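You operate a simulated robot arm through the tools that you are given. There is no shell and no other tool.

Carry out the task below with a simulated robot arm. There is one attempt and no reset: what you move stays moved.

## Task
Put things in order on the top of the bench. At the end: the yellow buffing block (marked "CLEAR") stands on top of the cream bladder; the brown new brush stands where the blue spare rag stood; the blue spare rag stands on top of the black ring; the yellow wax block (marked "HARD") stands where the brown new brush stood; whatever was shut is shut again. Leave all else as you found it, and nothing knocked over.

Only the result counts: the job must be done as asked and must still hold three seconds after the hand-in. Knocking over, shifting, dropping, spilling or breaking anything else fails it.

## Robot
A 7-joint arm with a two-finger parallel gripper, fixed in place. Base frame: the origin is on the floor under the middle of its stand, x ahead of it, y to its left, z up; the work surface is at about z = 860. Readings come in mm, rad, newtons and seconds.
With the tool pointing down near the work surface it reaches from about 300 to 700 mm from the base axis. Its first joint turns from -1.152 to 1.152 rad. Payload 1.57 kg.
The TCP is the grasp point between the finger pads, 30 mm short of the fingertips. In the tool frame z runs along the fingers and y along their closing line. Largest opening 110 mm; finger width 24, thickness 12; the body of the gripper, 48 by 112 mm, starts 78 mm behind the TCP.
Orientation is that of the tool frame in the base frame, as a unit quaternion [x, y, z, w]. With the fingers straight down and closing along the base's y, the tool's x points along the base's -x, its y along +y and its z along -z.

## Interface
- The arm moves only by the tool play_rows. Its argument "commands" is a list of rows, each a list of 6 numbers: the shift along the tool's x, y, z in mm, then the turn, a rotation vector about the tool's x, y, z in rad. In form: [[dx, dy, dz, ax, ay, az], ...]. A call has 1 to 20 rows; each row is the pose to reach, as a shift and turn from the pose commanded when the call began, along the tool's axes at that moment. "fingers" is the finger opening in mm, from 0 to 110, set as the call begins (left out, the last holds). A row lasts 0.2 s, in which the tool goes at most 50 mm and 0.15 rad; a call with a longer step from one row to the next is refused whole, and so is a gripper value outside its range. A pose out of reach is approached as far as the arm can. The call stops where the force on the tool passes 40 N (or 10 N more than at its start, if that is more) or the arm is blocked; 0.2 s more then pass. Each finger travels about 108 mm/s and halts on what it meets, pressing with about 33 N; the grip force reading is that of the motor and also rises with nothing between the fingers. The clock runs only during rows and for 0.2 s after the last one: add rows that repeat a pose to give the fingers time. The reply holds the time, the measured pose of the TCP, the force on the tool along the base axes, the opening and the grip force, in the units named above and with some noise, with the torque about the TCP (base axes, N m) and any sound that the robot's microphone picked up.
- Cameras (640 x 400 px; columns grow to the right, rows downward): "scene" is fixed at [175.5, -408.2, 1393.3]; the picture's right is [0.63, -0.78, 0.00], its down [-0.53, -0.43, -0.73] and it looks along [0.57, 0.46, -0.68] (base axes); focal length 256 px, centre (320, 200). "wrist" rides on the gripper at [70, 16, -141] in the tool frame; the picture's right is [-0.23, 0.97, 0.00], its down [-0.86, -0.20, -0.48] and it looks along [-0.47, -0.11, 0.88] (tool axes); focal length 222 px, centre (320, 200). There is no depth. A picture from a camera that has moved, and an enlarged one, comes with that camera's place and axes in the base frame and with its lens.
- get_image(camera): a new picture of that camera. No time passes.
- close_up(camera, box): a new picture of the part [left, top, right, bottom] of that camera's present view, enlarged. No time passes.
- sign_off(): hands the job in; it is judged then, once.

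Places have to be worked out from the pictures, the camera data and where the tool is seen. Open the gripper and draw the arm clear of the work before you hand the job in, unless the task says otherwise.

The tools are called after "Call:" as a command line: name --pt "numbers of a row" for each row, then --argument value for the rest, lists and objects as JSON in quotes. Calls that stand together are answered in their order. play_rows: Moves the arm, as the interface text tells. Its arguments: {"type":"object","properties":{"commands":{"type":"array","items":{"type":"array","items":{"type":"number"}}},"fingers":{"type":"number"}},"required":["commands"]} The other tools are called the same way: get_image (camera) takes a picture; close_up (camera, box) takes an enlarged picture of a part of a camera's view; sign_off () hands the job in.

At the start:

```text
t: 0.0
eef_pos: [445.0, -11.1, 1159.5]
ee_rot: [-0.001, 1.0, 0.0, 0.0]
ft_force: [-0.1, 0.5, 0.3]
ft_torque: [0.05, -0.02, -0.01]
width: 109.9
finger_force: 0.0
```

scene: 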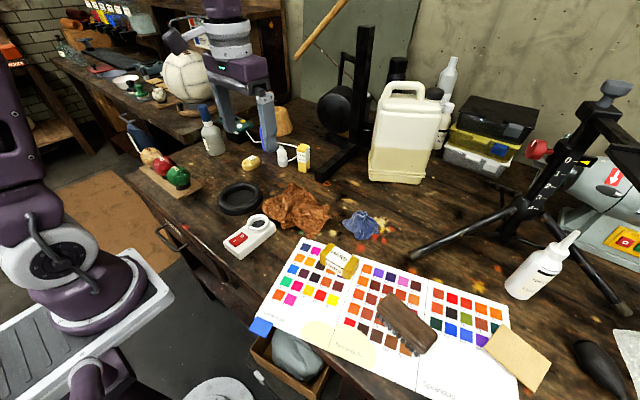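
wrist: 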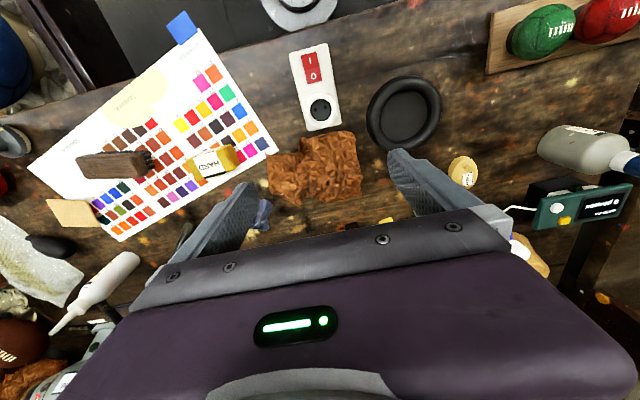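

The scene shows a bench with a colour chart, brush, HARD wax block, blue rag, black ring, brown paper and an open drawer with something in it. I'll look closer at each area before moving.

Call:
close_up --camera "scene" --box '[100, 80, 340, 230]'

Call:
close_up --camera "scene" --box '[200, 170, 440, 320]'

Call:
close_up --camera "scene" --box '[160, 250, 400, 400]'

Call:
close_up --camera "scene" --box '[400, 210, 640, 360]'

Call:
close_up --camera "wrist" --box '[0, 0, 320, 200]'

Call:
close_up --camera "wrist" --box '[320, 0, 640, 200]'

```text
2.67 times, centred on (220, 155) of scene
camera zoom: at [175.5, -408.2, 1393.3], right [0.63, -0.78, 0.0], down [-0.53, -0.43, -0.73], along [0.57, 0.46, -0.68], focal length 683 px, centre (587, 320)
```

zoom: 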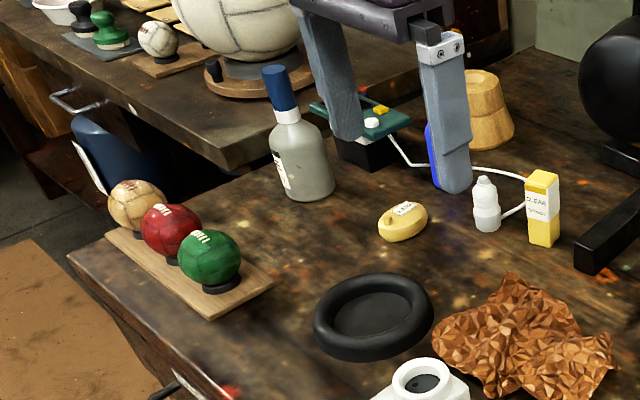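

```text
2.67 times, centred on (320, 245) of scene
camera zoom: at [175.5, -408.2, 1393.3], right [0.63, -0.78, 0.0], down [-0.53, -0.43, -0.73], along [0.57, 0.46, -0.68], focal length 683 px, centre (320, 80)
```

zoom: 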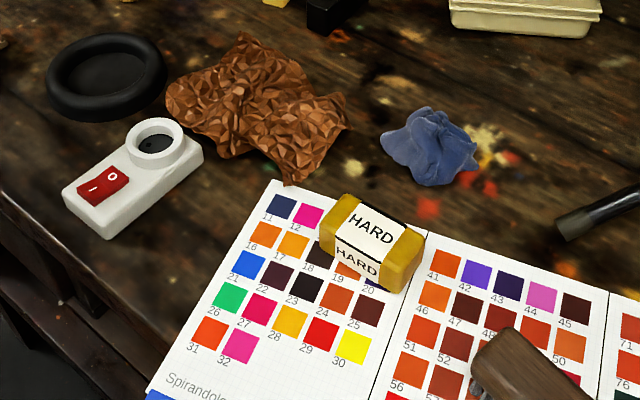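

```text
2.67 times, centred on (280, 325) of scene
camera zoom: at [175.5, -408.2, 1393.3], right [0.63, -0.78, 0.0], down [-0.53, -0.43, -0.73], along [0.57, 0.46, -0.68], focal length 683 px, centre (427, -133)
```

zoom: 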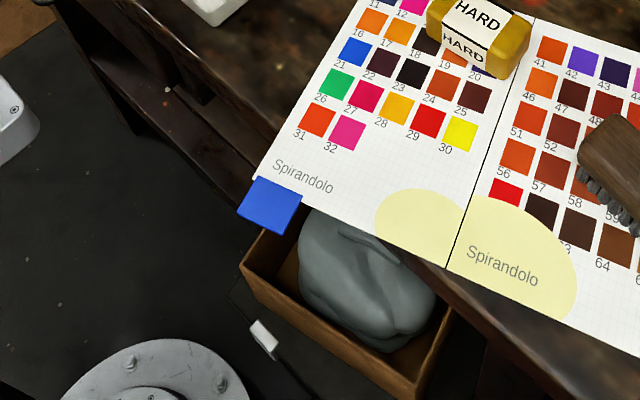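

```text
2.67 times, centred on (520, 285) of scene
camera zoom: at [175.5, -408.2, 1393.3], right [0.63, -0.78, 0.0], down [-0.53, -0.43, -0.73], along [0.57, 0.46, -0.68], focal length 683 px, centre (-213, -27)
```

zoom: 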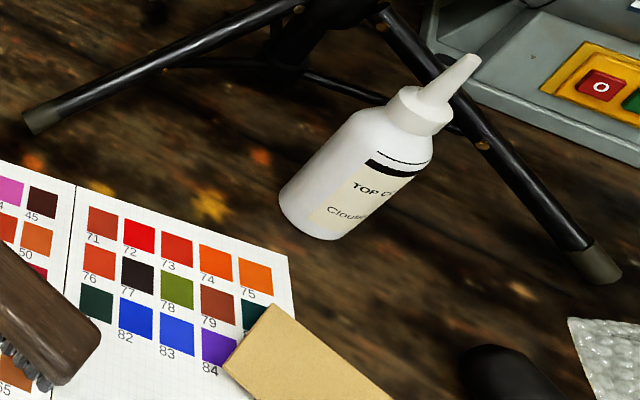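

```text
2.00 times, centred on (160, 100) of wrist
camera zoom: at [377.0, 4.4, 1299.9], right [0.23, 0.97, 0.0], down [0.86, -0.2, 0.48], along [0.47, -0.11, -0.88], focal length 444 px, centre (640, 400)
```

zoom: 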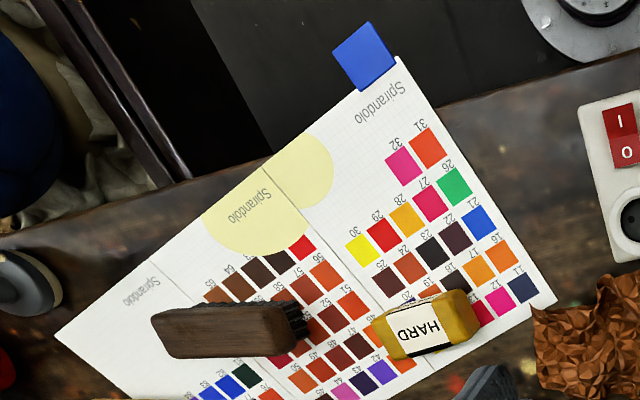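

```text
2.00 times, centred on (480, 100) of wrist
camera zoom: at [377.0, 4.4, 1299.9], right [0.23, 0.97, 0.0], down [0.86, -0.2, 0.48], along [0.47, -0.11, -0.88], focal length 444 px, centre (0, 400)
```

zoom: 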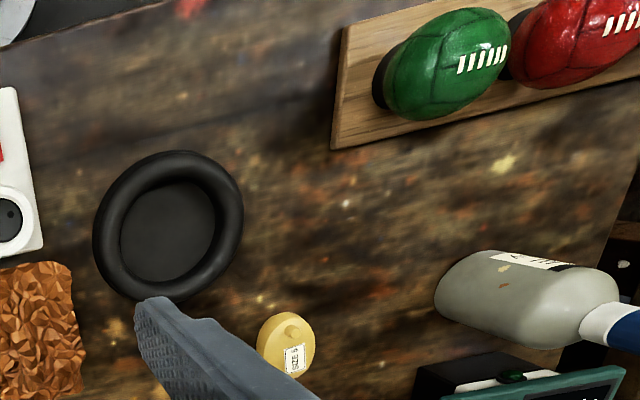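

I'll zoom in further on the small yellow items, the bladder and the ring to check their marks and shapes.

Call:
close_up --camera "scene" --box '[230, 130, 326, 190]'

Call:
close_up --camera "scene" --box '[360, 280, 456, 340]'

Call:
close_up --camera "scene" --box '[300, 230, 396, 290]'

Call:
close_up --camera "scene" --box '[330, 190, 410, 240]'

Call:
close_up --camera "scene" --box '[200, 170, 280, 220]'

Call:
close_up --camera "scene" --box '[420, 60, 640, 200]'

Call:
close_up --camera "wrist" --box '[400, 120, 560, 220]'

Call:
close_up --camera "wrist" --box '[0, 180, 200, 305]'

```text
6.67 times, centred on (278, 160) of scene
camera zoom: at [175.5, -408.2, 1393.3], right [0.63, -0.78, 0.0], down [-0.53, -0.43, -0.73], along [0.57, 0.46, -0.68], focal length 1706 px, centre (600, 467)
```

zoom: 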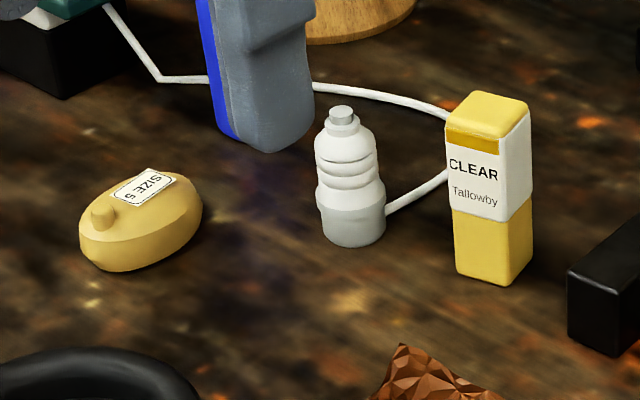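

```text
6.67 times, centred on (408, 310) of scene
camera zoom: at [175.5, -408.2, 1393.3], right [0.63, -0.78, 0.0], down [-0.53, -0.43, -0.73], along [0.57, 0.46, -0.68], focal length 1706 px, centre (-267, -533)
```

zoom: 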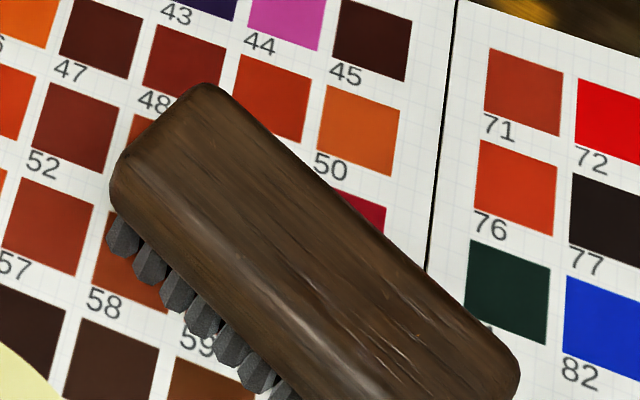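

```text
6.67 times, centred on (348, 260) of scene
camera zoom: at [175.5, -408.2, 1393.3], right [0.63, -0.78, 0.0], down [-0.53, -0.43, -0.73], along [0.57, 0.46, -0.68], focal length 1706 px, centre (133, -200)
```

zoom: 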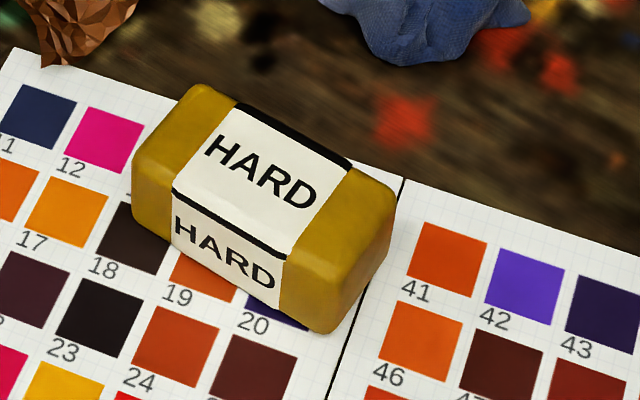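

```text
8.00 times, centred on (370, 215) of scene
camera zoom: at [175.5, -408.2, 1393.3], right [0.63, -0.78, 0.0], down [-0.53, -0.43, -0.73], along [0.57, 0.46, -0.68], focal length 2048 px, centre (-80, 80)
```

zoom: 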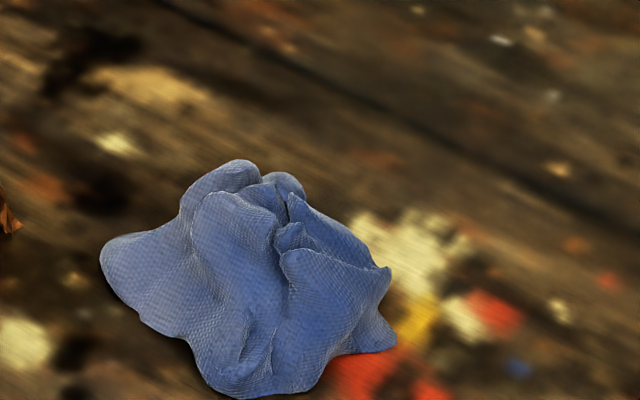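

```text
8.00 times, centred on (240, 195) of scene
camera zoom: at [175.5, -408.2, 1393.3], right [0.63, -0.78, 0.0], down [-0.53, -0.43, -0.73], along [0.57, 0.46, -0.68], focal length 2048 px, centre (960, 240)
```

zoom: 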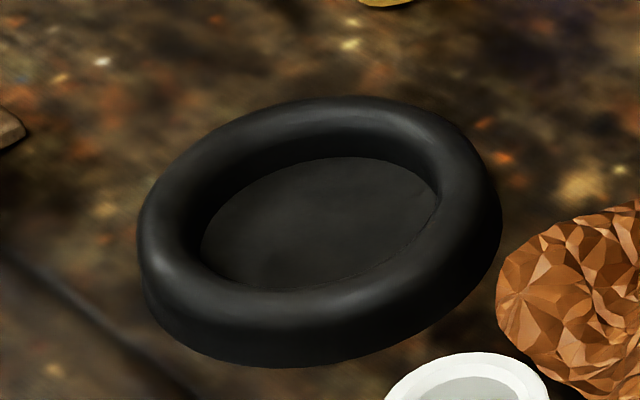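

```text
2.86 times, centred on (530, 130) of scene
camera zoom: at [175.5, -408.2, 1393.3], right [0.63, -0.78, 0.0], down [-0.53, -0.43, -0.73], along [0.57, 0.46, -0.68], focal length 731 px, centre (-280, 400)
```

zoom: 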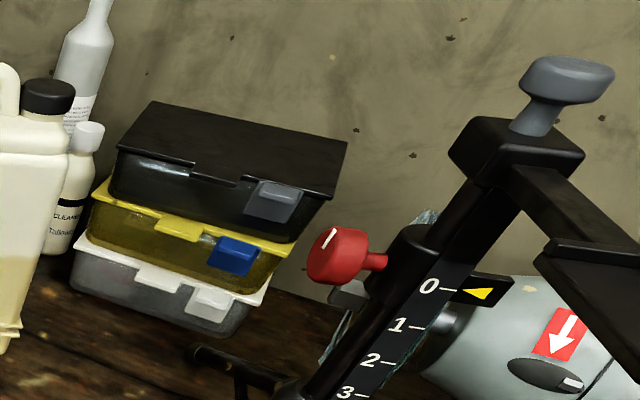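

```text
4.00 times, centred on (480, 170) of wrist
camera zoom: at [377.0, 4.4, 1299.9], right [0.23, 0.97, 0.0], down [0.86, -0.2, 0.48], along [0.47, -0.11, -0.88], focal length 888 px, centre (-320, 320)
```

zoom: 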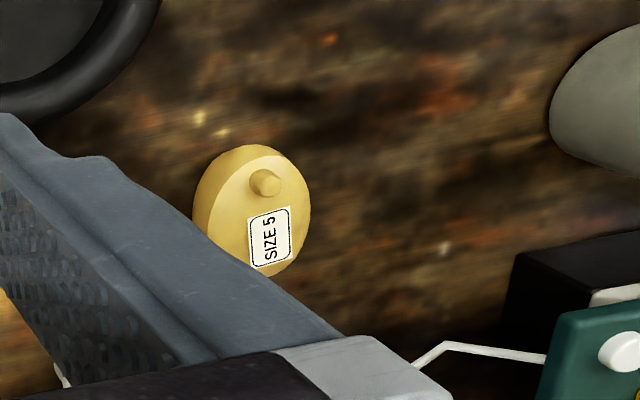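

```text
3.20 times, centred on (100, 242) of wrist
camera zoom: at [377.0, 4.4, 1299.9], right [0.23, 0.97, 0.0], down [0.86, -0.2, 0.48], along [0.47, -0.11, -0.88], focal length 711 px, centre (1024, 64)
```

zoom: 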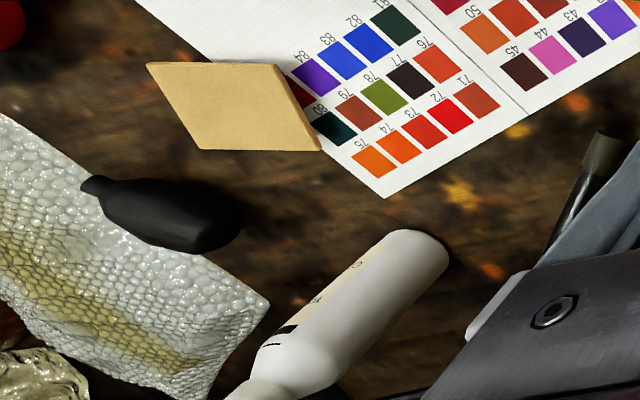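

From both cameras I estimate: bladder near (607,249), CLEAR block near (707,92) about 90 mm tall, ring centre near (464,137), rag near (600,-209), HARD near (472,-234), brush near (438,-420). I'll move the wrist camera over the far-left area for a better look at the bladder and CLEAR.

Call:
play_rows --pt "-20 29 10 0 0 0" --pt "-40 58 20 0 0 0" --pt "-60 88 30 0 0 0" --pt "-80 117 40 0 0 0" --pt "-100 146 50 0 0 0" --pt "-115 175 60 0 0 0" --pt "-115 175 60 0 0 0"

Call:
get_image --camera "wrist"

Call:
get_image --camera "scene"

```text
t: 1.6
eef_pos: [561.3, 163.8, 1098.6]
ee_rot: [0.0, 1.0, 0.0, 0.0]
ft_force: [0.1, 0.1, -1.1]
ft_torque: [-0.02, 0.01, 0.01]
width: 110.2
finger_force: 0.0
```

```text
taken
camera wrist: at [492.2, 179.1, 1240.3], right [0.23, 0.97, 0.0], down [0.86, -0.2, 0.48], along [0.47, -0.11, -0.88], focal length 222 px, centre (320, 200)
```

wrist: 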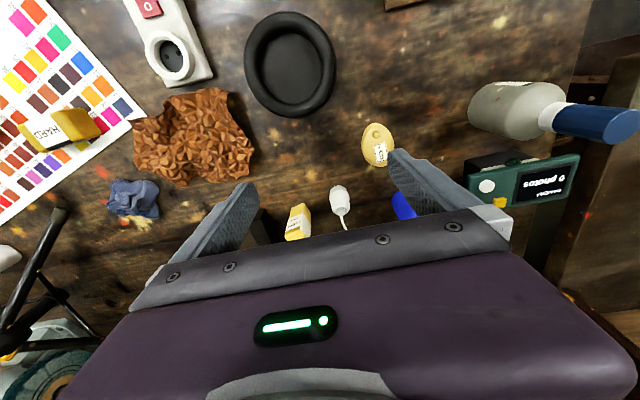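

```text
taken
```

scene: 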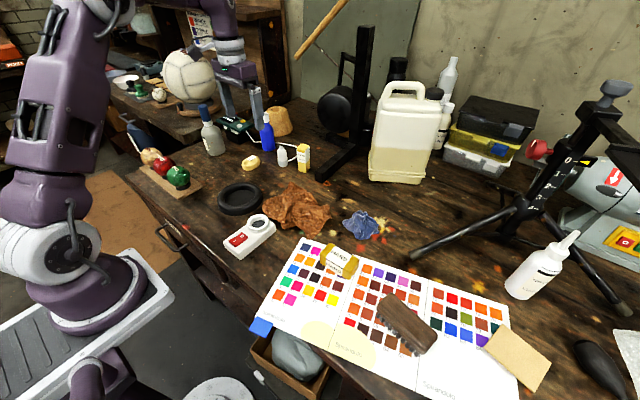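

Bladder, white bottle and CLEAR are visible between the fingers. I'll move farther forward and slightly lower to see them up close, staying above everything.

Call:
play_rows --pt "-40 -7 15 0 0 0" --pt "-79 -14 30 0 0 0" --pt "-79 -14 39 0 0 0" --pt "-79 -14 39 0 0 0"

Call:
get_image --camera "wrist"

Call:
close_up --camera "wrist" --box '[220, 60, 460, 210]'

Call:
close_up --camera "scene" --box '[200, 60, 400, 185]'

```text
t: 2.6
eef_pos: [639.0, 149.0, 1058.0]
ee_rot: [0.0, 1.0, 0.0, 0.0]
ft_force: [0.3, 0.2, 0.9]
ft_torque: [-0.01, 0.01, 0.02]
width: 109.7
finger_force: 0.0
```

```text
taken
camera wrist: at [570.5, 164.3, 1200.7], right [0.23, 0.97, 0.0], down [0.86, -0.2, 0.48], along [0.47, -0.11, -0.88], focal length 222 px, centre (320, 200)
```

wrist: 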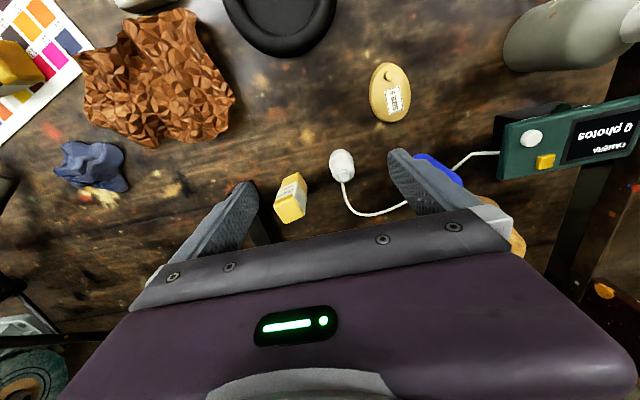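

```text
2.67 times, centred on (340, 135) of wrist
camera zoom: at [570.5, 164.3, 1200.7], right [0.23, 0.97, 0.0], down [0.86, -0.2, 0.48], along [0.47, -0.11, -0.88], focal length 592 px, centre (267, 373)
```

zoom: 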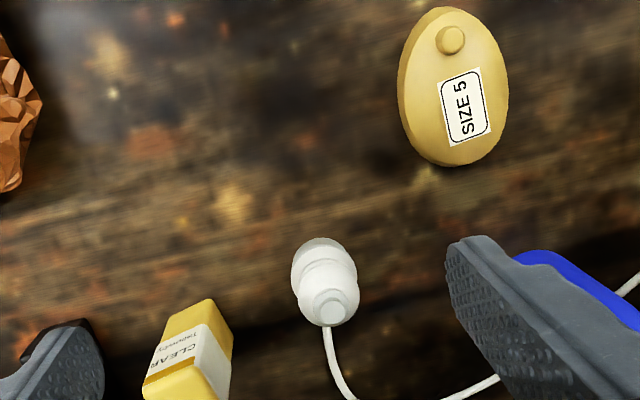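

```text
3.20 times, centred on (300, 122) of scene
camera zoom: at [175.5, -408.2, 1393.3], right [0.63, -0.78, 0.0], down [-0.53, -0.43, -0.73], along [0.57, 0.46, -0.68], focal length 819 px, centre (384, 448)
```

zoom: 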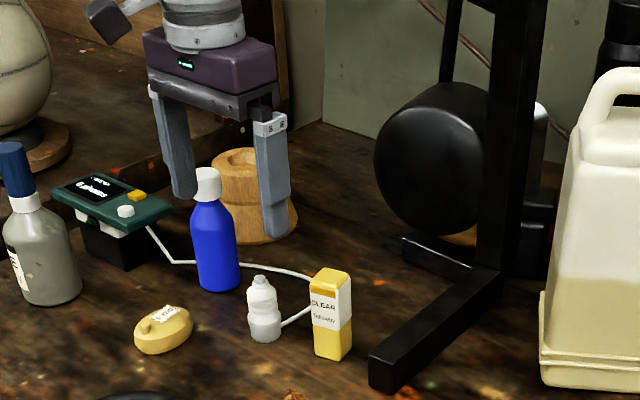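

Bladder looks flat-topped with the stub at its near end (x≈585) and the label area behind it. Next I move to hover near CLEAR to measure its position and yaw.

Call:
play_rows --pt "-25 -20 0 0 0 0" --pt "-51 -45 0 0 0 0" --pt "-51 -45 0 0 0 0"

Call:
get_image --camera "wrist"

Call:
close_up --camera "wrist" --box '[250, 100, 410, 200]'

Call:
close_up --camera "scene" --box '[230, 145, 278, 175]'

Call:
close_up --camera "scene" --box '[276, 138, 324, 178]'

```text
t: 3.4
eef_pos: [661.0, 94.4, 1059.4]
ee_rot: [0.0, 1.0, 0.0, 0.0]
ft_force: [-0.7, -0.3, -0.4]
ft_torque: [-0.03, 0.01, 0.02]
width: 110.2
finger_force: 0.0
out of reach, approached as far as the arm can: row 1, 2, 3
```

```text
taken
camera wrist: at [593.5, 111.7, 1200.3], right [0.23, 0.97, 0.0], down [0.86, -0.2, 0.48], along [0.47, -0.11, -0.88], focal length 222 px, centre (320, 200)
```

wrist: 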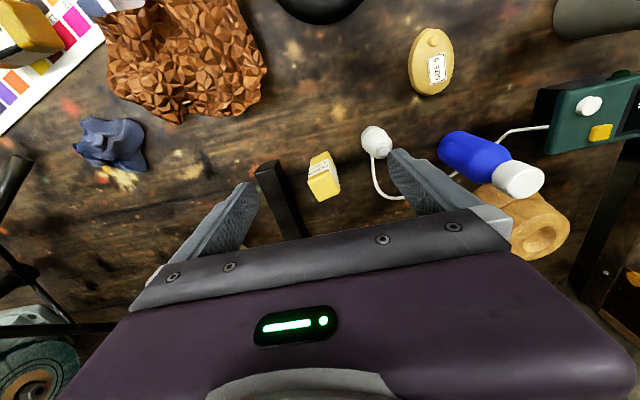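

```text
4.00 times, centred on (330, 150) of wrist
camera zoom: at [593.5, 111.7, 1200.3], right [0.23, 0.97, 0.0], down [0.86, -0.2, 0.48], along [0.47, -0.11, -0.88], focal length 888 px, centre (280, 400)
```

zoom: 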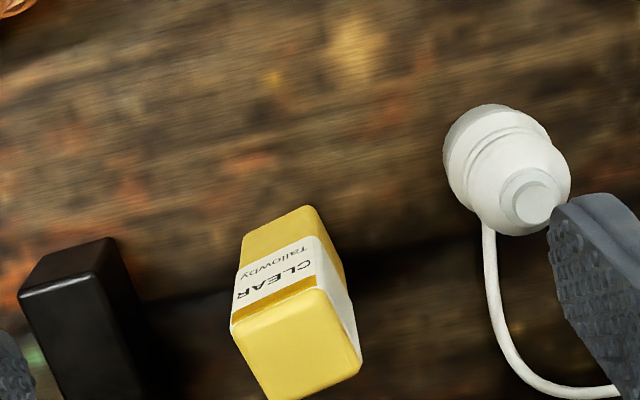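

```text
13.33 times, centred on (254, 160) of scene
camera zoom: at [175.5, -408.2, 1393.3], right [0.63, -0.78, 0.0], down [-0.53, -0.43, -0.73], along [0.57, 0.46, -0.68], focal length 3413 px, centre (1200, 733)
```

zoom: 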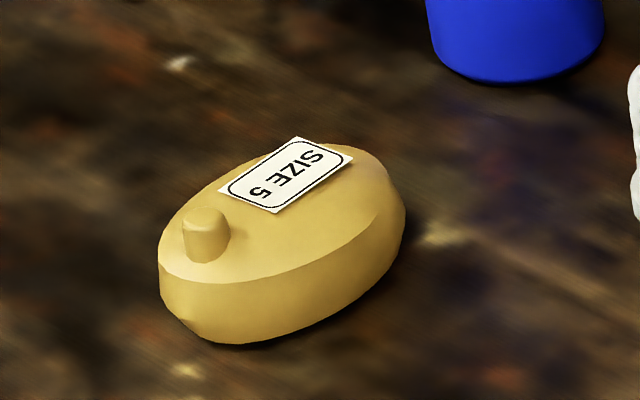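

```text
10.00 times, centred on (300, 158) of scene
camera zoom: at [175.5, -408.2, 1393.3], right [0.63, -0.78, 0.0], down [-0.53, -0.43, -0.73], along [0.57, 0.46, -0.68], focal length 2560 px, centre (520, 620)
```

zoom: 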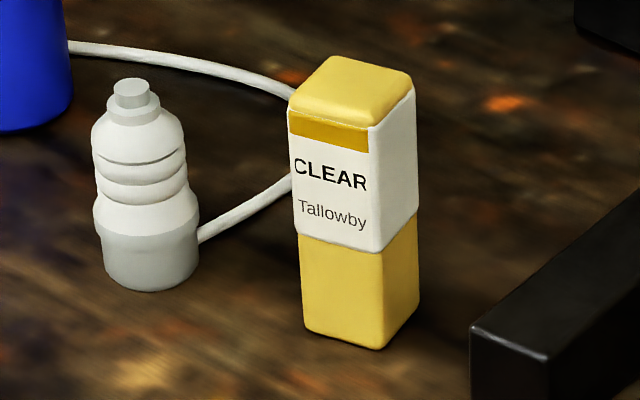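

CLEAR measures about 30×28×90 mm, centred near (708,90) with a yaw of roughly +11°, and it lies at the edge of vertical reach, so I'll need a forward tilt. I'll back off to a reachable pose first to re-establish the commanded pose, then yaw and tilt there.

Call:
play_rows --pt "40 0 0 0 0 0" --pt "70 0 0 0 0 0" --pt "70 0 0 0 0 0" --fingers 70

```text
t: 4.2
eef_pos: [661.7, 95.4, 1059.3]
ee_rot: [0.0, 1.0, 0.0, 0.0]
ft_force: [0.0, -0.2, -0.3]
ft_torque: [-0.01, -0.03, -0.04]
width: 70.2
finger_force: 0.1
out of reach, approached as far as the arm can: row 1, 2, 3
```

The solver seems stuck at a stretched-arm configuration. I'll try backing away with a combined retreat and lift.

Call:
play_rows --pt "20 0 -20 0 0 0" --pt "45 5 -40 0 0 0" --pt "80 10 -60 0 0 0" --pt "100 10 -60 0 0 0" --pt "100 10 -60 0 0 0"

Call:
get_image --camera "scene"

```text
t: 5.4
eef_pos: [561.9, 104.7, 1118.1]
ee_rot: [0.0, 1.0, 0.0, 0.0]
ft_force: [-0.5, 0.1, -0.2]
ft_torque: [0.02, 0.02, 0.01]
width: 70.1
finger_force: 0.1
```

```text
taken
```

scene: 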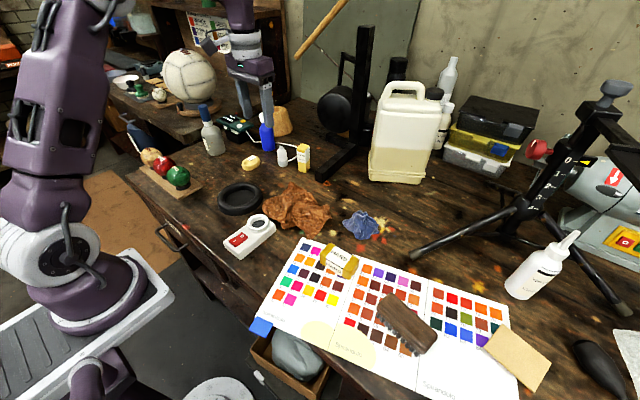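

Commanded pose follows the actual one, and I'm now clear at (562,105,1118). I'll yaw the tool +0.19 rad (base) to match CLEAR's faces.

Call:
play_rows --pt "0 0 0 0 0 -0.1" --pt "0 0 0 0 0 -0.19" --pt "0 0 0 0 0 -0.19" --fingers 70

```text
t: 6.2
eef_pos: [562.3, 104.2, 1118.3]
ee_rot: [-0.094, 0.996, 0.0, 0.0]
ft_force: [0.0, 0.1, 0.5]
ft_torque: [-0.01, -0.03, 0.03]
width: 69.9
finger_force: 0.0
```

Yaw is as intended (+0.19 rad). Now tilt the fingers forward by 0.35 rad about the closing line.

Call:
play_rows --pt "0 0 0 0 -0.12 0" --pt "0 0 0 0 -0.24 0" --pt "0 0 0 0 -0.35 0" --pt "0 0 0 0 -0.35 0"

Call:
get_image --camera "wrist"

```text
t: 7.2
eef_pos: [563.6, 104.5, 1117.7]
ee_rot: [-0.093, 0.98, 0.016, 0.174]
ft_force: [-1.4, 0.1, 0.2]
ft_torque: [0.01, -0.01, 0.02]
width: 70.1
finger_force: 0.0
```

```text
taken
camera wrist: at [448.8, 99.5, 1226.6], right [0.03, 1.0, 0.08], down [0.66, -0.08, 0.74], along [0.75, 0.03, -0.66], focal length 222 px, centre (320, 200)
```

wrist: 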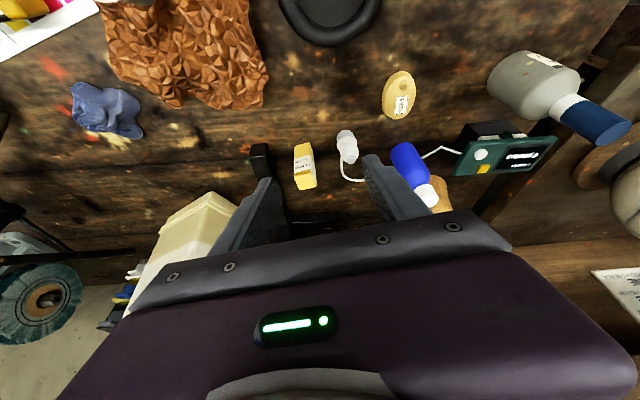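

Tilt achieved. Next, move to a pre-grasp about 120 mm up the tool axis from CLEAR's grasp point and verify alignment.

Call:
play_rows --pt "-16 -10 29 0 0 0" --pt "-31 -21 58 0 0 0" --pt "-47 -31 88 0 0 0" --pt "-62 -42 117 0 0 0" --pt "-62 -42 117 0 0 0"

Call:
get_image --camera "wrist"

Call:
close_up --camera "wrist" --box '[240, 120, 400, 220]'

Call:
close_up --camera "scene" --box '[200, 60, 400, 185]'

```text
t: 8.4
eef_pos: [667.7, 81.8, 1029.6]
ee_rot: [-0.093, 0.98, 0.016, 0.174]
ft_force: [0.3, -0.5, 0.0]
ft_torque: [0.0, 0.0, 0.03]
width: 69.9
finger_force: 0.1
```

```text
taken
camera wrist: at [554.3, 76.3, 1138.5], right [0.03, 1.0, 0.08], down [0.67, -0.08, 0.74], along [0.75, 0.03, -0.66], focal length 222 px, centre (320, 200)
```

wrist: 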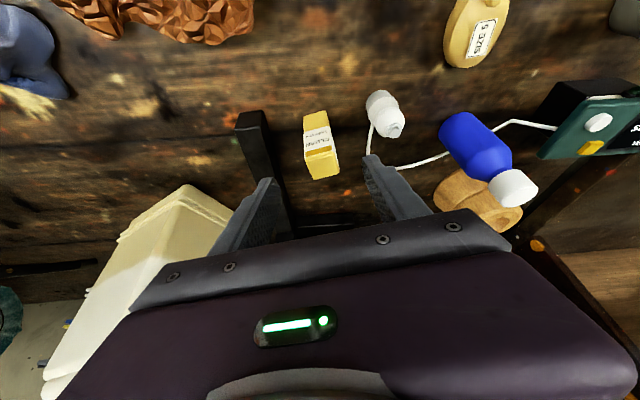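

```text
4.00 times, centred on (320, 170) of wrist
camera zoom: at [554.3, 76.3, 1138.5], right [0.03, 1.0, 0.08], down [0.67, -0.08, 0.74], along [0.75, 0.03, -0.66], focal length 888 px, centre (320, 320)
```

zoom: 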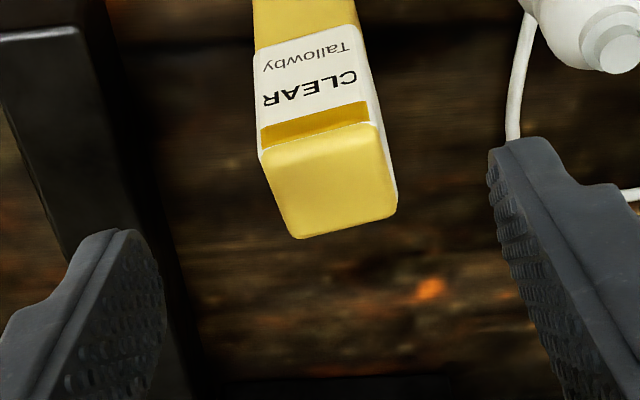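

```text
3.20 times, centred on (300, 122) of scene
camera zoom: at [175.5, -408.2, 1393.3], right [0.63, -0.78, 0.0], down [-0.53, -0.43, -0.73], along [0.57, 0.46, -0.68], focal length 819 px, centre (384, 448)
```

zoom: 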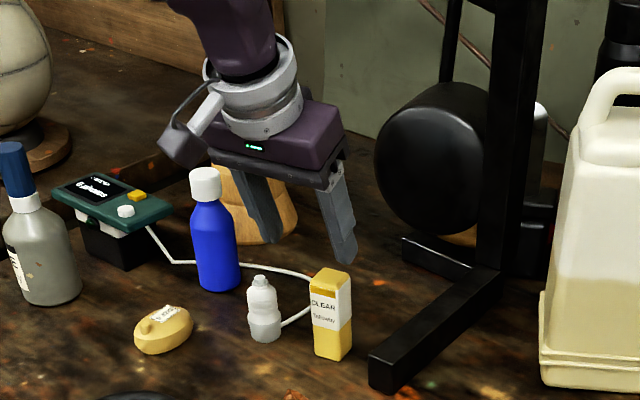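

The block top projects to centre ≈(711,91), which lies on my approach line to within ~1 mm laterally. I'll narrow the fingers to 60 mm and advance 80 mm along the tool axis, then check.

Call:
play_rows --pt "0 0 0 0 0 0" --pt "0 0 20 0 0 0" --pt "0 0 40 0 0 0" --pt "0 0 60 0 0 0" --pt "0 0 80 0 0 0" --pt "0 0 80 0 0 0" --fingers 60

Call:
get_image --camera "wrist"

Call:
close_up --camera "scene" --box '[240, 100, 360, 175]'

```text
t: 9.8
eef_pos: [693.2, 88.4, 955.0]
ee_rot: [-0.094, 0.98, 0.017, 0.173]
ft_force: [-0.2, 0.5, 0.4]
ft_torque: [0.05, 0.03, 0.03]
width: 59.9
finger_force: 0.1
```

```text
taken
camera wrist: at [580.9, 82.2, 1063.2], right [0.03, 1.0, 0.08], down [0.67, -0.07, 0.74], along [0.75, 0.03, -0.66], focal length 222 px, centre (320, 200)
```

wrist: 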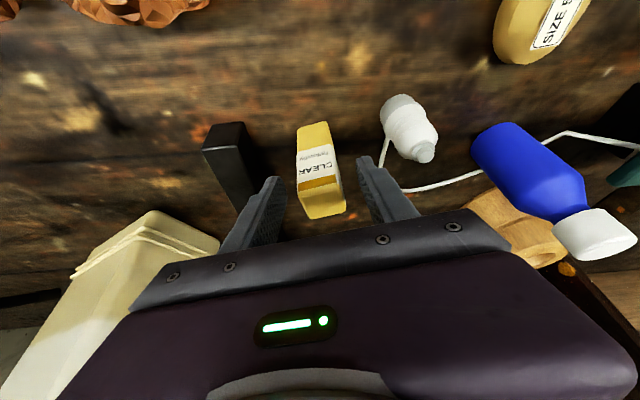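

```text
5.33 times, centred on (300, 138) of scene
camera zoom: at [175.5, -408.2, 1393.3], right [0.63, -0.78, 0.0], down [-0.53, -0.43, -0.73], along [0.57, 0.46, -0.68], focal length 1365 px, centre (427, 533)
```

zoom: 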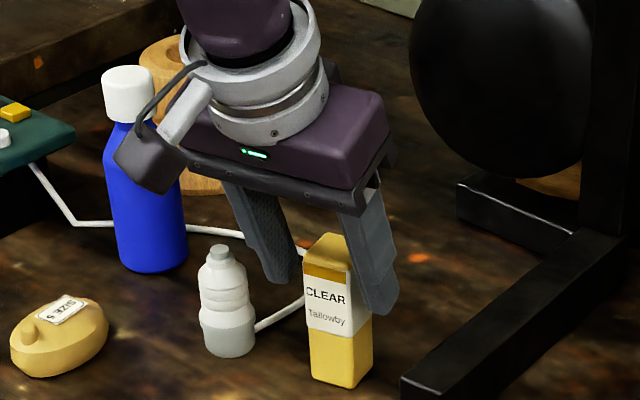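

Fingers straddle the block cleanly. Advance the remaining 42 mm (with ~4 mm extra outward) to the grasp height.

Call:
play_rows --pt "-1 0 14 0 0 0" --pt "-2 0 28 0 0 0" --pt "-4 0 42 0 0 0" --pt "-4 0 42 0 0 0" --fingers 60

Call:
get_image --camera "wrist"

Call:
close_up --camera "scene" --box '[240, 100, 360, 175]'

```text
t: 10.8
eef_pos: [712.5, 91.3, 914.7]
ee_rot: [-0.094, 0.98, 0.017, 0.173]
ft_force: [0.6, 1.3, 1.2]
ft_torque: [0.0, -0.02, 0.0]
width: 60.1
finger_force: 0.0
```

```text
taken
camera wrist: at [598.7, 85.6, 1024.6], right [0.03, 1.0, 0.08], down [0.67, -0.07, 0.74], along [0.75, 0.03, -0.67], focal length 222 px, centre (320, 200)
```

wrist: 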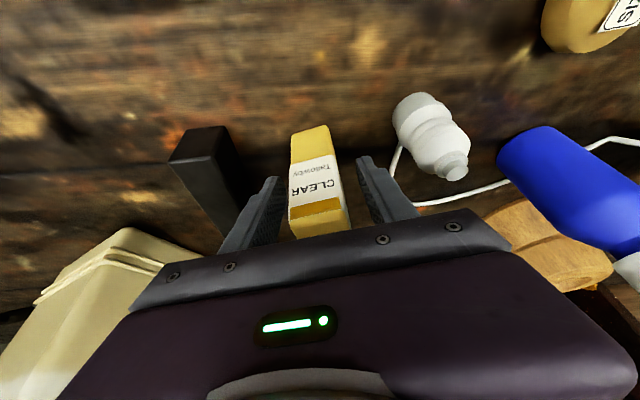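

```text
5.33 times, centred on (300, 138) of scene
camera zoom: at [175.5, -408.2, 1393.3], right [0.63, -0.78, 0.0], down [-0.53, -0.43, -0.73], along [0.57, 0.46, -0.68], focal length 1365 px, centre (427, 533)
```

zoom: 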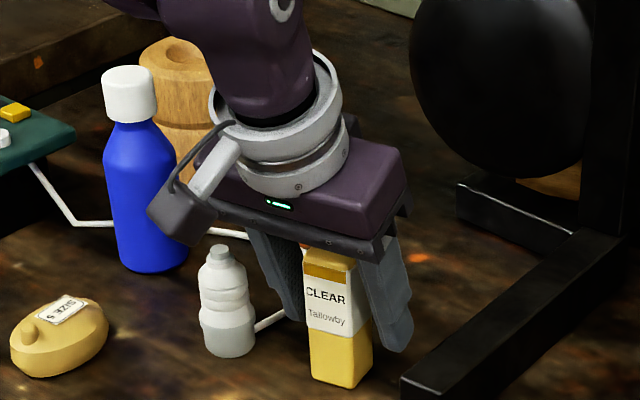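

Block is between the pads, palm clear above its top. Close the fingers and hold.

Call:
play_rows --pt "0 0 0 0 0 0" --pt "0 0 0 0 0 0" --pt "0 0 0 0 0 0" --pt "0 0 0 0 0 0" --fingers 10

Call:
get_image --camera "wrist"

```text
t: 11.8
eef_pos: [711.9, 91.1, 915.9]
ee_rot: [-0.094, 0.98, 0.017, 0.174]
ft_force: [1.5, -1.5, 0.6]
ft_torque: [-0.05, -0.06, 0.03]
width: 31.4
finger_force: 33.4
```

```text
taken
camera wrist: at [598.7, 85.5, 1024.8], right [0.03, 1.0, 0.08], down [0.67, -0.07, 0.74], along [0.75, 0.03, -0.67], focal length 222 px, centre (320, 200)
```

wrist: 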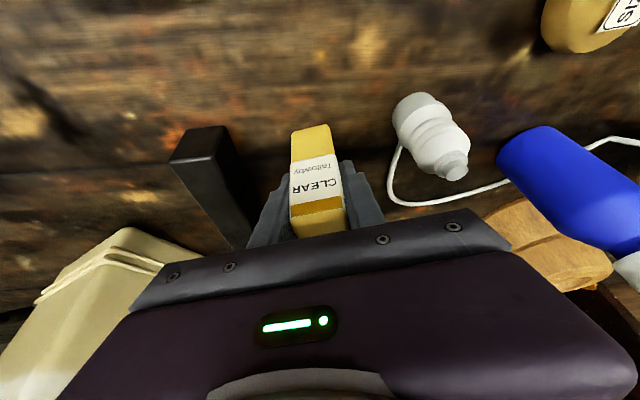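

Grip is solid at 31.4 mm. Lift straight up first, then rise while retracting toward the base.

Call:
play_rows --pt "-3.5 0 -9.4 0 0 0" --pt "-6.9 0 -18.8 0 0 0" --pt "-5 0 -42.9 0 0 0" --pt "15.3 0 -74.8 0 0 0" --pt "41.3 0 -105.6 0 0 0" --pt "61.4 0 -123.5 0 0 0" --pt "61.4 0 -123.5 0 0 0" --fingers 10

Call:
get_image --camera "wrist"

Call:
get_image --camera "scene"

```text
t: 13.4
eef_pos: [614.1, 72.3, 1011.1]
ee_rot: [-0.094, 0.98, 0.016, 0.173]
ft_force: [0.6, 1.1, -1.7]
ft_torque: [0.0, -0.01, 0.01]
width: 31.6
finger_force: 32.9
```

```text
taken
camera wrist: at [500.7, 66.4, 1120.4], right [0.03, 1.0, 0.08], down [0.67, -0.08, 0.74], along [0.75, 0.03, -0.66], focal length 222 px, centre (320, 200)
```

wrist: 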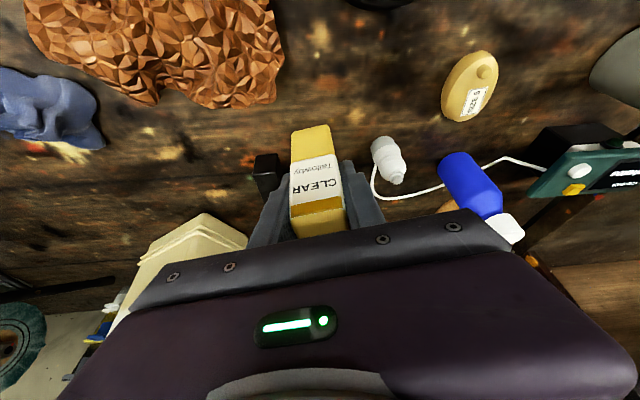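

```text
taken
```

scene: 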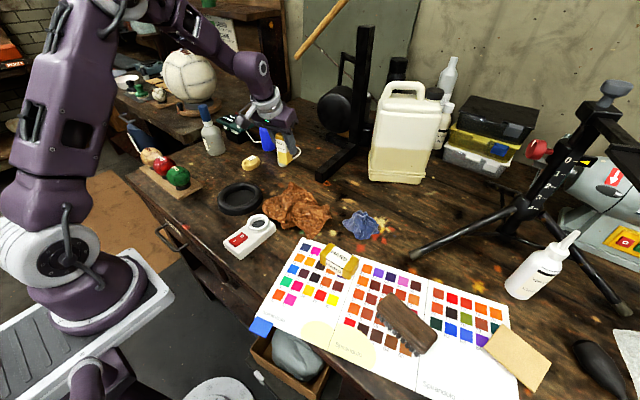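

Block held, everything else undisturbed. Move laterally over the bladder at height (615,249).

Call:
play_rows --pt "-6.5 35 2.4 0 0 0" --pt "-13 70 4.7 0 0 0" --pt "-19.5 105 7.1 0 0 0" --pt "-26 140 9.4 0 0 0" --pt "-32.3 173.6 11.8 0 0 0" --pt "-32.3 173.6 11.8 0 0 0" --pt "-32.3 173.6 11.8 0 0 0" --fingers 10

Call:
get_image --camera "wrist"

Call:
close_up --camera "wrist" --box '[240, 100, 400, 200]'

Call:
close_up --camera "scene" --box '[200, 105, 296, 180]'

```text
t: 15.0
eef_pos: [613.9, 248.4, 1009.4]
ee_rot: [-0.093, 0.98, 0.016, 0.173]
ft_force: [-0.2, 0.6, -1.1]
ft_torque: [-0.02, -0.06, -0.01]
width: 32.0
finger_force: 32.8
```

```text
taken
camera wrist: at [501.1, 242.9, 1119.4], right [0.03, 1.0, 0.08], down [0.67, -0.08, 0.74], along [0.75, 0.03, -0.67], focal length 222 px, centre (320, 200)
```

wrist: 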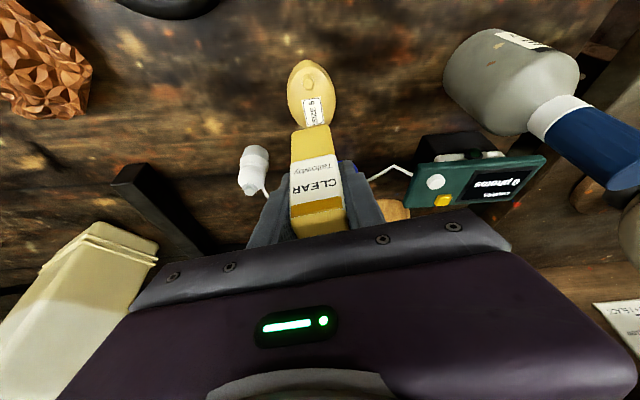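

```text
4.00 times, centred on (320, 150) of wrist
camera zoom: at [501.1, 242.9, 1119.4], right [0.03, 1.0, 0.08], down [0.67, -0.08, 0.74], along [0.75, 0.03, -0.67], focal length 888 px, centre (320, 400)
```

zoom: 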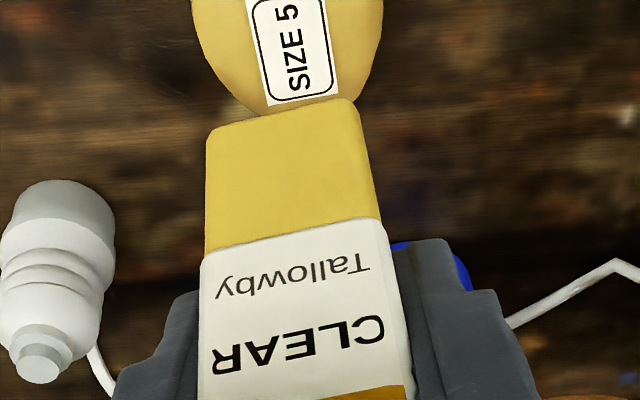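

```text
5.33 times, centred on (248, 142) of scene
camera zoom: at [175.6, -408.2, 1393.3], right [0.63, -0.78, 0.0], down [-0.53, -0.43, -0.73], along [0.57, 0.46, -0.68], focal length 1365 px, centre (704, 507)
```

zoom: 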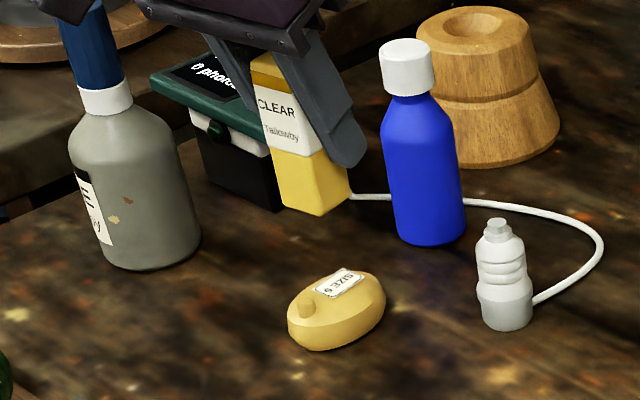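

Block's bottom front edge computes to a block centre within ~1 mm of the TCP. Now a close-up of the bladder from here to refine its location.

Call:
close_up --camera "wrist" --box '[264, 50, 360, 130]'

Call:
close_up --camera "scene" --box '[238, 150, 278, 175]'

```text
5.00 times, centred on (312, 90) of wrist
camera zoom: at [501.1, 242.9, 1119.4], right [0.03, 1.0, 0.08], down [0.67, -0.08, 0.74], along [0.75, 0.03, -0.67], focal length 1111 px, centre (360, 750)
```

zoom: 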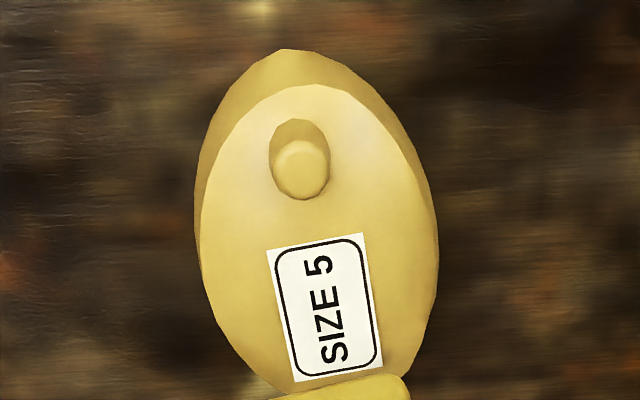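

```text
16.00 times, centred on (258, 162) of scene
camera zoom: at [175.6, -408.2, 1393.3], right [0.63, -0.78, 0.0], down [-0.53, -0.43, -0.73], along [0.57, 0.46, -0.68], focal length 4096 px, centre (1312, 800)
```

zoom: 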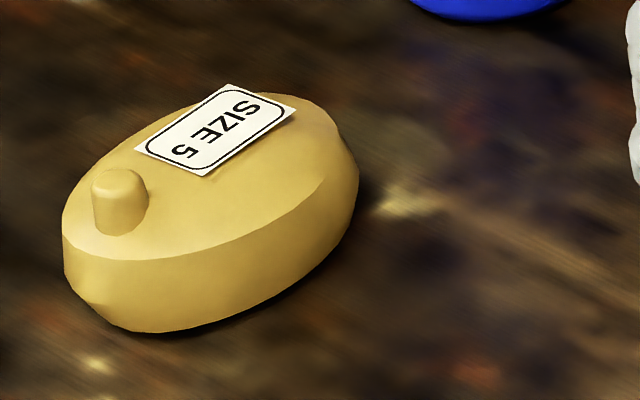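

The bladder's rim top is ≈z 884, stub at (585,247) with radius ~6, widest around x≈606, y≈250. I'll aim the block centre at about (611,250), clear of the stub, and descend to just above the surface.

Call:
play_rows --pt "5.6 2.3 14.2 0 0 0" --pt "11.1 2.3 28.4 0 0 0" --pt "16.7 2.3 42.6 0 0 0" --pt "22.3 2.3 56.8 0 0 0" --pt "22.3 2.3 56.8 0 0 0" --fingers 10

Call:
get_image --camera "wrist"

Call:
close_up --camera "wrist" --box '[264, 70, 376, 140]'

Call:
close_up --camera "scene" --box '[226, 120, 290, 180]'

```text
t: 16.2
eef_pos: [613.1, 251.6, 949.4]
ee_rot: [-0.094, 0.98, 0.016, 0.173]
ft_force: [0.8, 0.6, -1.1]
ft_torque: [-0.03, -0.06, -0.02]
width: 31.9
finger_force: 32.9
```

```text
taken
camera wrist: at [499.2, 245.1, 1058.7], right [0.03, 1.0, 0.08], down [0.67, -0.07, 0.74], along [0.75, 0.03, -0.67], focal length 222 px, centre (320, 200)
```

wrist: 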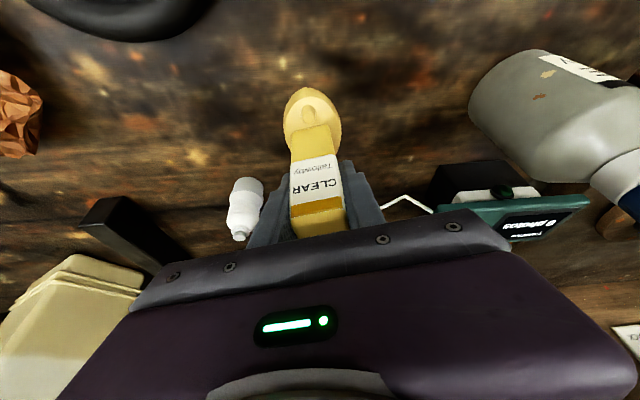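

```text
5.71 times, centred on (320, 105) of wrist
camera zoom: at [499.2, 245.1, 1058.7], right [0.03, 1.0, 0.08], down [0.67, -0.07, 0.74], along [0.75, 0.03, -0.67], focal length 1269 px, centre (320, 743)
```

zoom: 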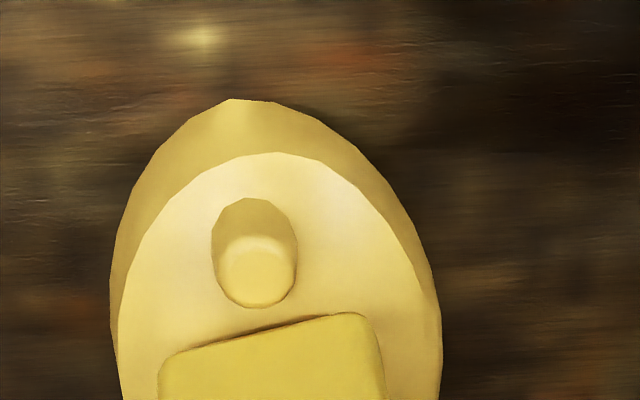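

```text
6.67 times, centred on (258, 150) of scene
camera zoom: at [175.6, -408.2, 1393.3], right [0.63, -0.78, 0.0], down [-0.53, -0.43, -0.73], along [0.57, 0.46, -0.68], focal length 1706 px, centre (733, 533)
```

zoom: 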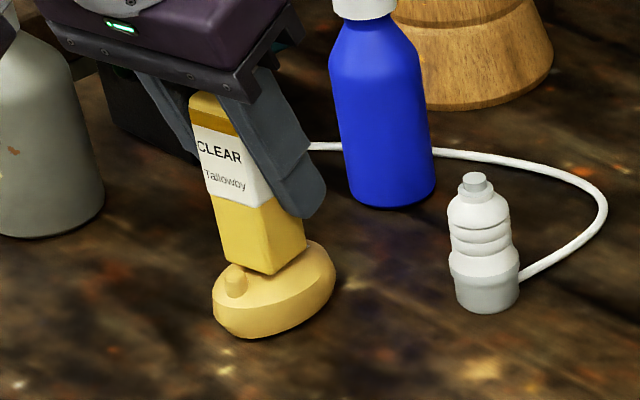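

Block centre now ≈(612,250), about 6 mm clear of the stub and ~8–10 mm above the surface. Descend 6 mm and read forces.

Call:
play_rows --pt "1 0 2.8 0 0 0" --pt "2.1 0 5.6 0 0 0" --pt "2.1 0 5.6 0 0 0" --fingers 10

Call:
close_up --camera "scene" --box '[236, 145, 276, 175]'

```text
t: 17.0
eef_pos: [612.9, 251.4, 946.2]
ee_rot: [-0.094, 0.98, 0.018, 0.176]
ft_force: [-6.6, -3.5, 30.6]
ft_torque: [-0.2, 0.53, 0.02]
width: 31.8
finger_force: 32.8
```

```text
13.33 times, centred on (256, 160) of scene
camera zoom: at [174.8, -408.5, 1393.3], right [0.63, -0.78, 0.0], down [-0.53, -0.43, -0.73], along [0.57, 0.46, -0.68], focal length 3413 px, centre (1173, 733)
```

zoom: 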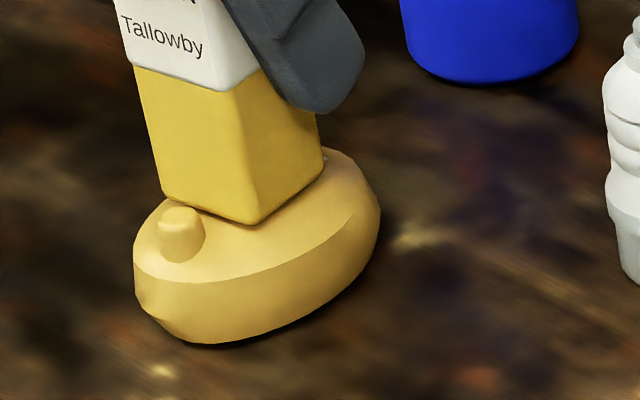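

Contact at TCP z≈946 (30 N), centre of pressure about 5 mm toward the stub from the block's centre, suggesting a domed top. Let me inspect the contact zone at high zoom before deciding.

Call:
close_up --camera "scene" --box '[243, 156, 265, 171]'

Call:
close_up --camera "wrist" --box '[276, 85, 348, 130]'

```text
16.00 times, centred on (254, 164) of scene
camera zoom: at [174.8, -408.5, 1393.3], right [0.63, -0.78, 0.0], down [-0.53, -0.43, -0.73], along [0.57, 0.46, -0.68], focal length 4096 px, centre (1376, 784)
```

zoom: 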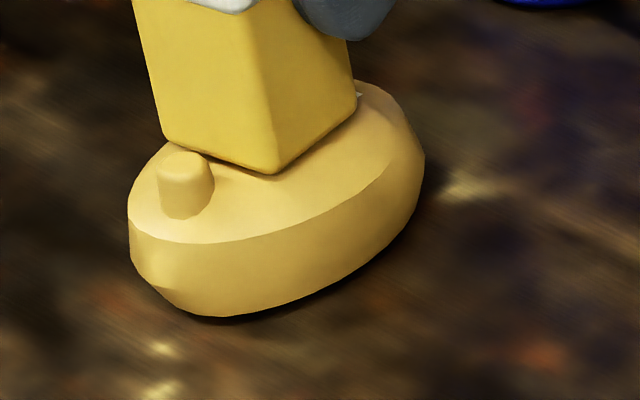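

```text
8.89 times, centred on (312, 108) of wrist
camera zoom: at [499.6, 245.3, 1054.5], right [0.02, 1.0, 0.08], down [0.66, -0.08, 0.75], along [0.75, 0.03, -0.66], focal length 1974 px, centre (391, 1022)
```

zoom: 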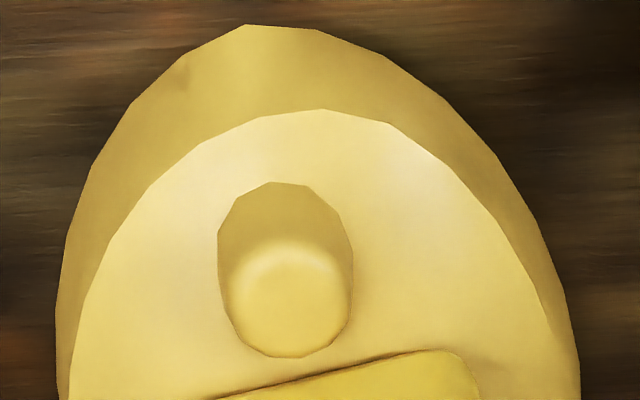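

The block's bottom edges sit evenly against the surface, so the middle is fairly flat. I'll lift ~5 mm, shift 2 mm toward the stub (gap is ~5 mm) so the weight is more central, and check forces.

Call:
play_rows --pt "0.1 0 -2.7 0 0 0" --pt "0.1 0.4 -5.4 0 0 0" --pt "0.1 0.4 -5.4 0 0 0" --fingers 10

```text
t: 17.8
eef_pos: [610.7, 250.2, 947.6]
ee_rot: [-0.093, 0.981, 0.016, 0.171]
ft_force: [0.2, -0.1, -0.5]
ft_torque: [-0.05, 0.02, 0.03]
width: 31.7
finger_force: 33.0
```

Free at z≈947.6. Lower by 1.5 mm and read.

Call:
play_rows --pt "0.5 0 1.4 0 0 0" --pt "0.5 0 1.4 0 0 0" --fingers 10

```text
t: 18.4
eef_pos: [610.4, 250.8, 947.1]
ee_rot: [-0.094, 0.98, 0.017, 0.173]
ft_force: [0.2, 0.9, -1.2]
ft_torque: [0.01, 0.0, 0.0]
width: 31.7
finger_force: 32.8
```

Call:
play_rows --pt "0.3 0 0.9 0 0 0" --pt "0.3 0 0.9 0 0 0" --fingers 10

```text
t: 19.0
eef_pos: [611.3, 251.6, 945.6]
ee_rot: [-0.093, 0.98, 0.016, 0.173]
ft_force: [-0.5, -0.4, -0.2]
ft_torque: [-0.02, 0.02, 0.04]
width: 31.6
finger_force: 33.0
```

Still no clear contact (the last reading ≈0 N at z≈945.6–946). Lower another 1 mm.

Call:
play_rows --pt "0.3 0 0.9 0 0 0" --pt "0.3 0 0.9 0 0 0" --fingers 10

```text
t: 19.6
eef_pos: [610.6, 250.9, 946.4]
ee_rot: [-0.094, 0.98, 0.016, 0.174]
ft_force: [-4.3, -2.3, 10.8]
ft_torque: [-0.07, 0.21, -0.02]
width: 31.4
finger_force: 33.0
```

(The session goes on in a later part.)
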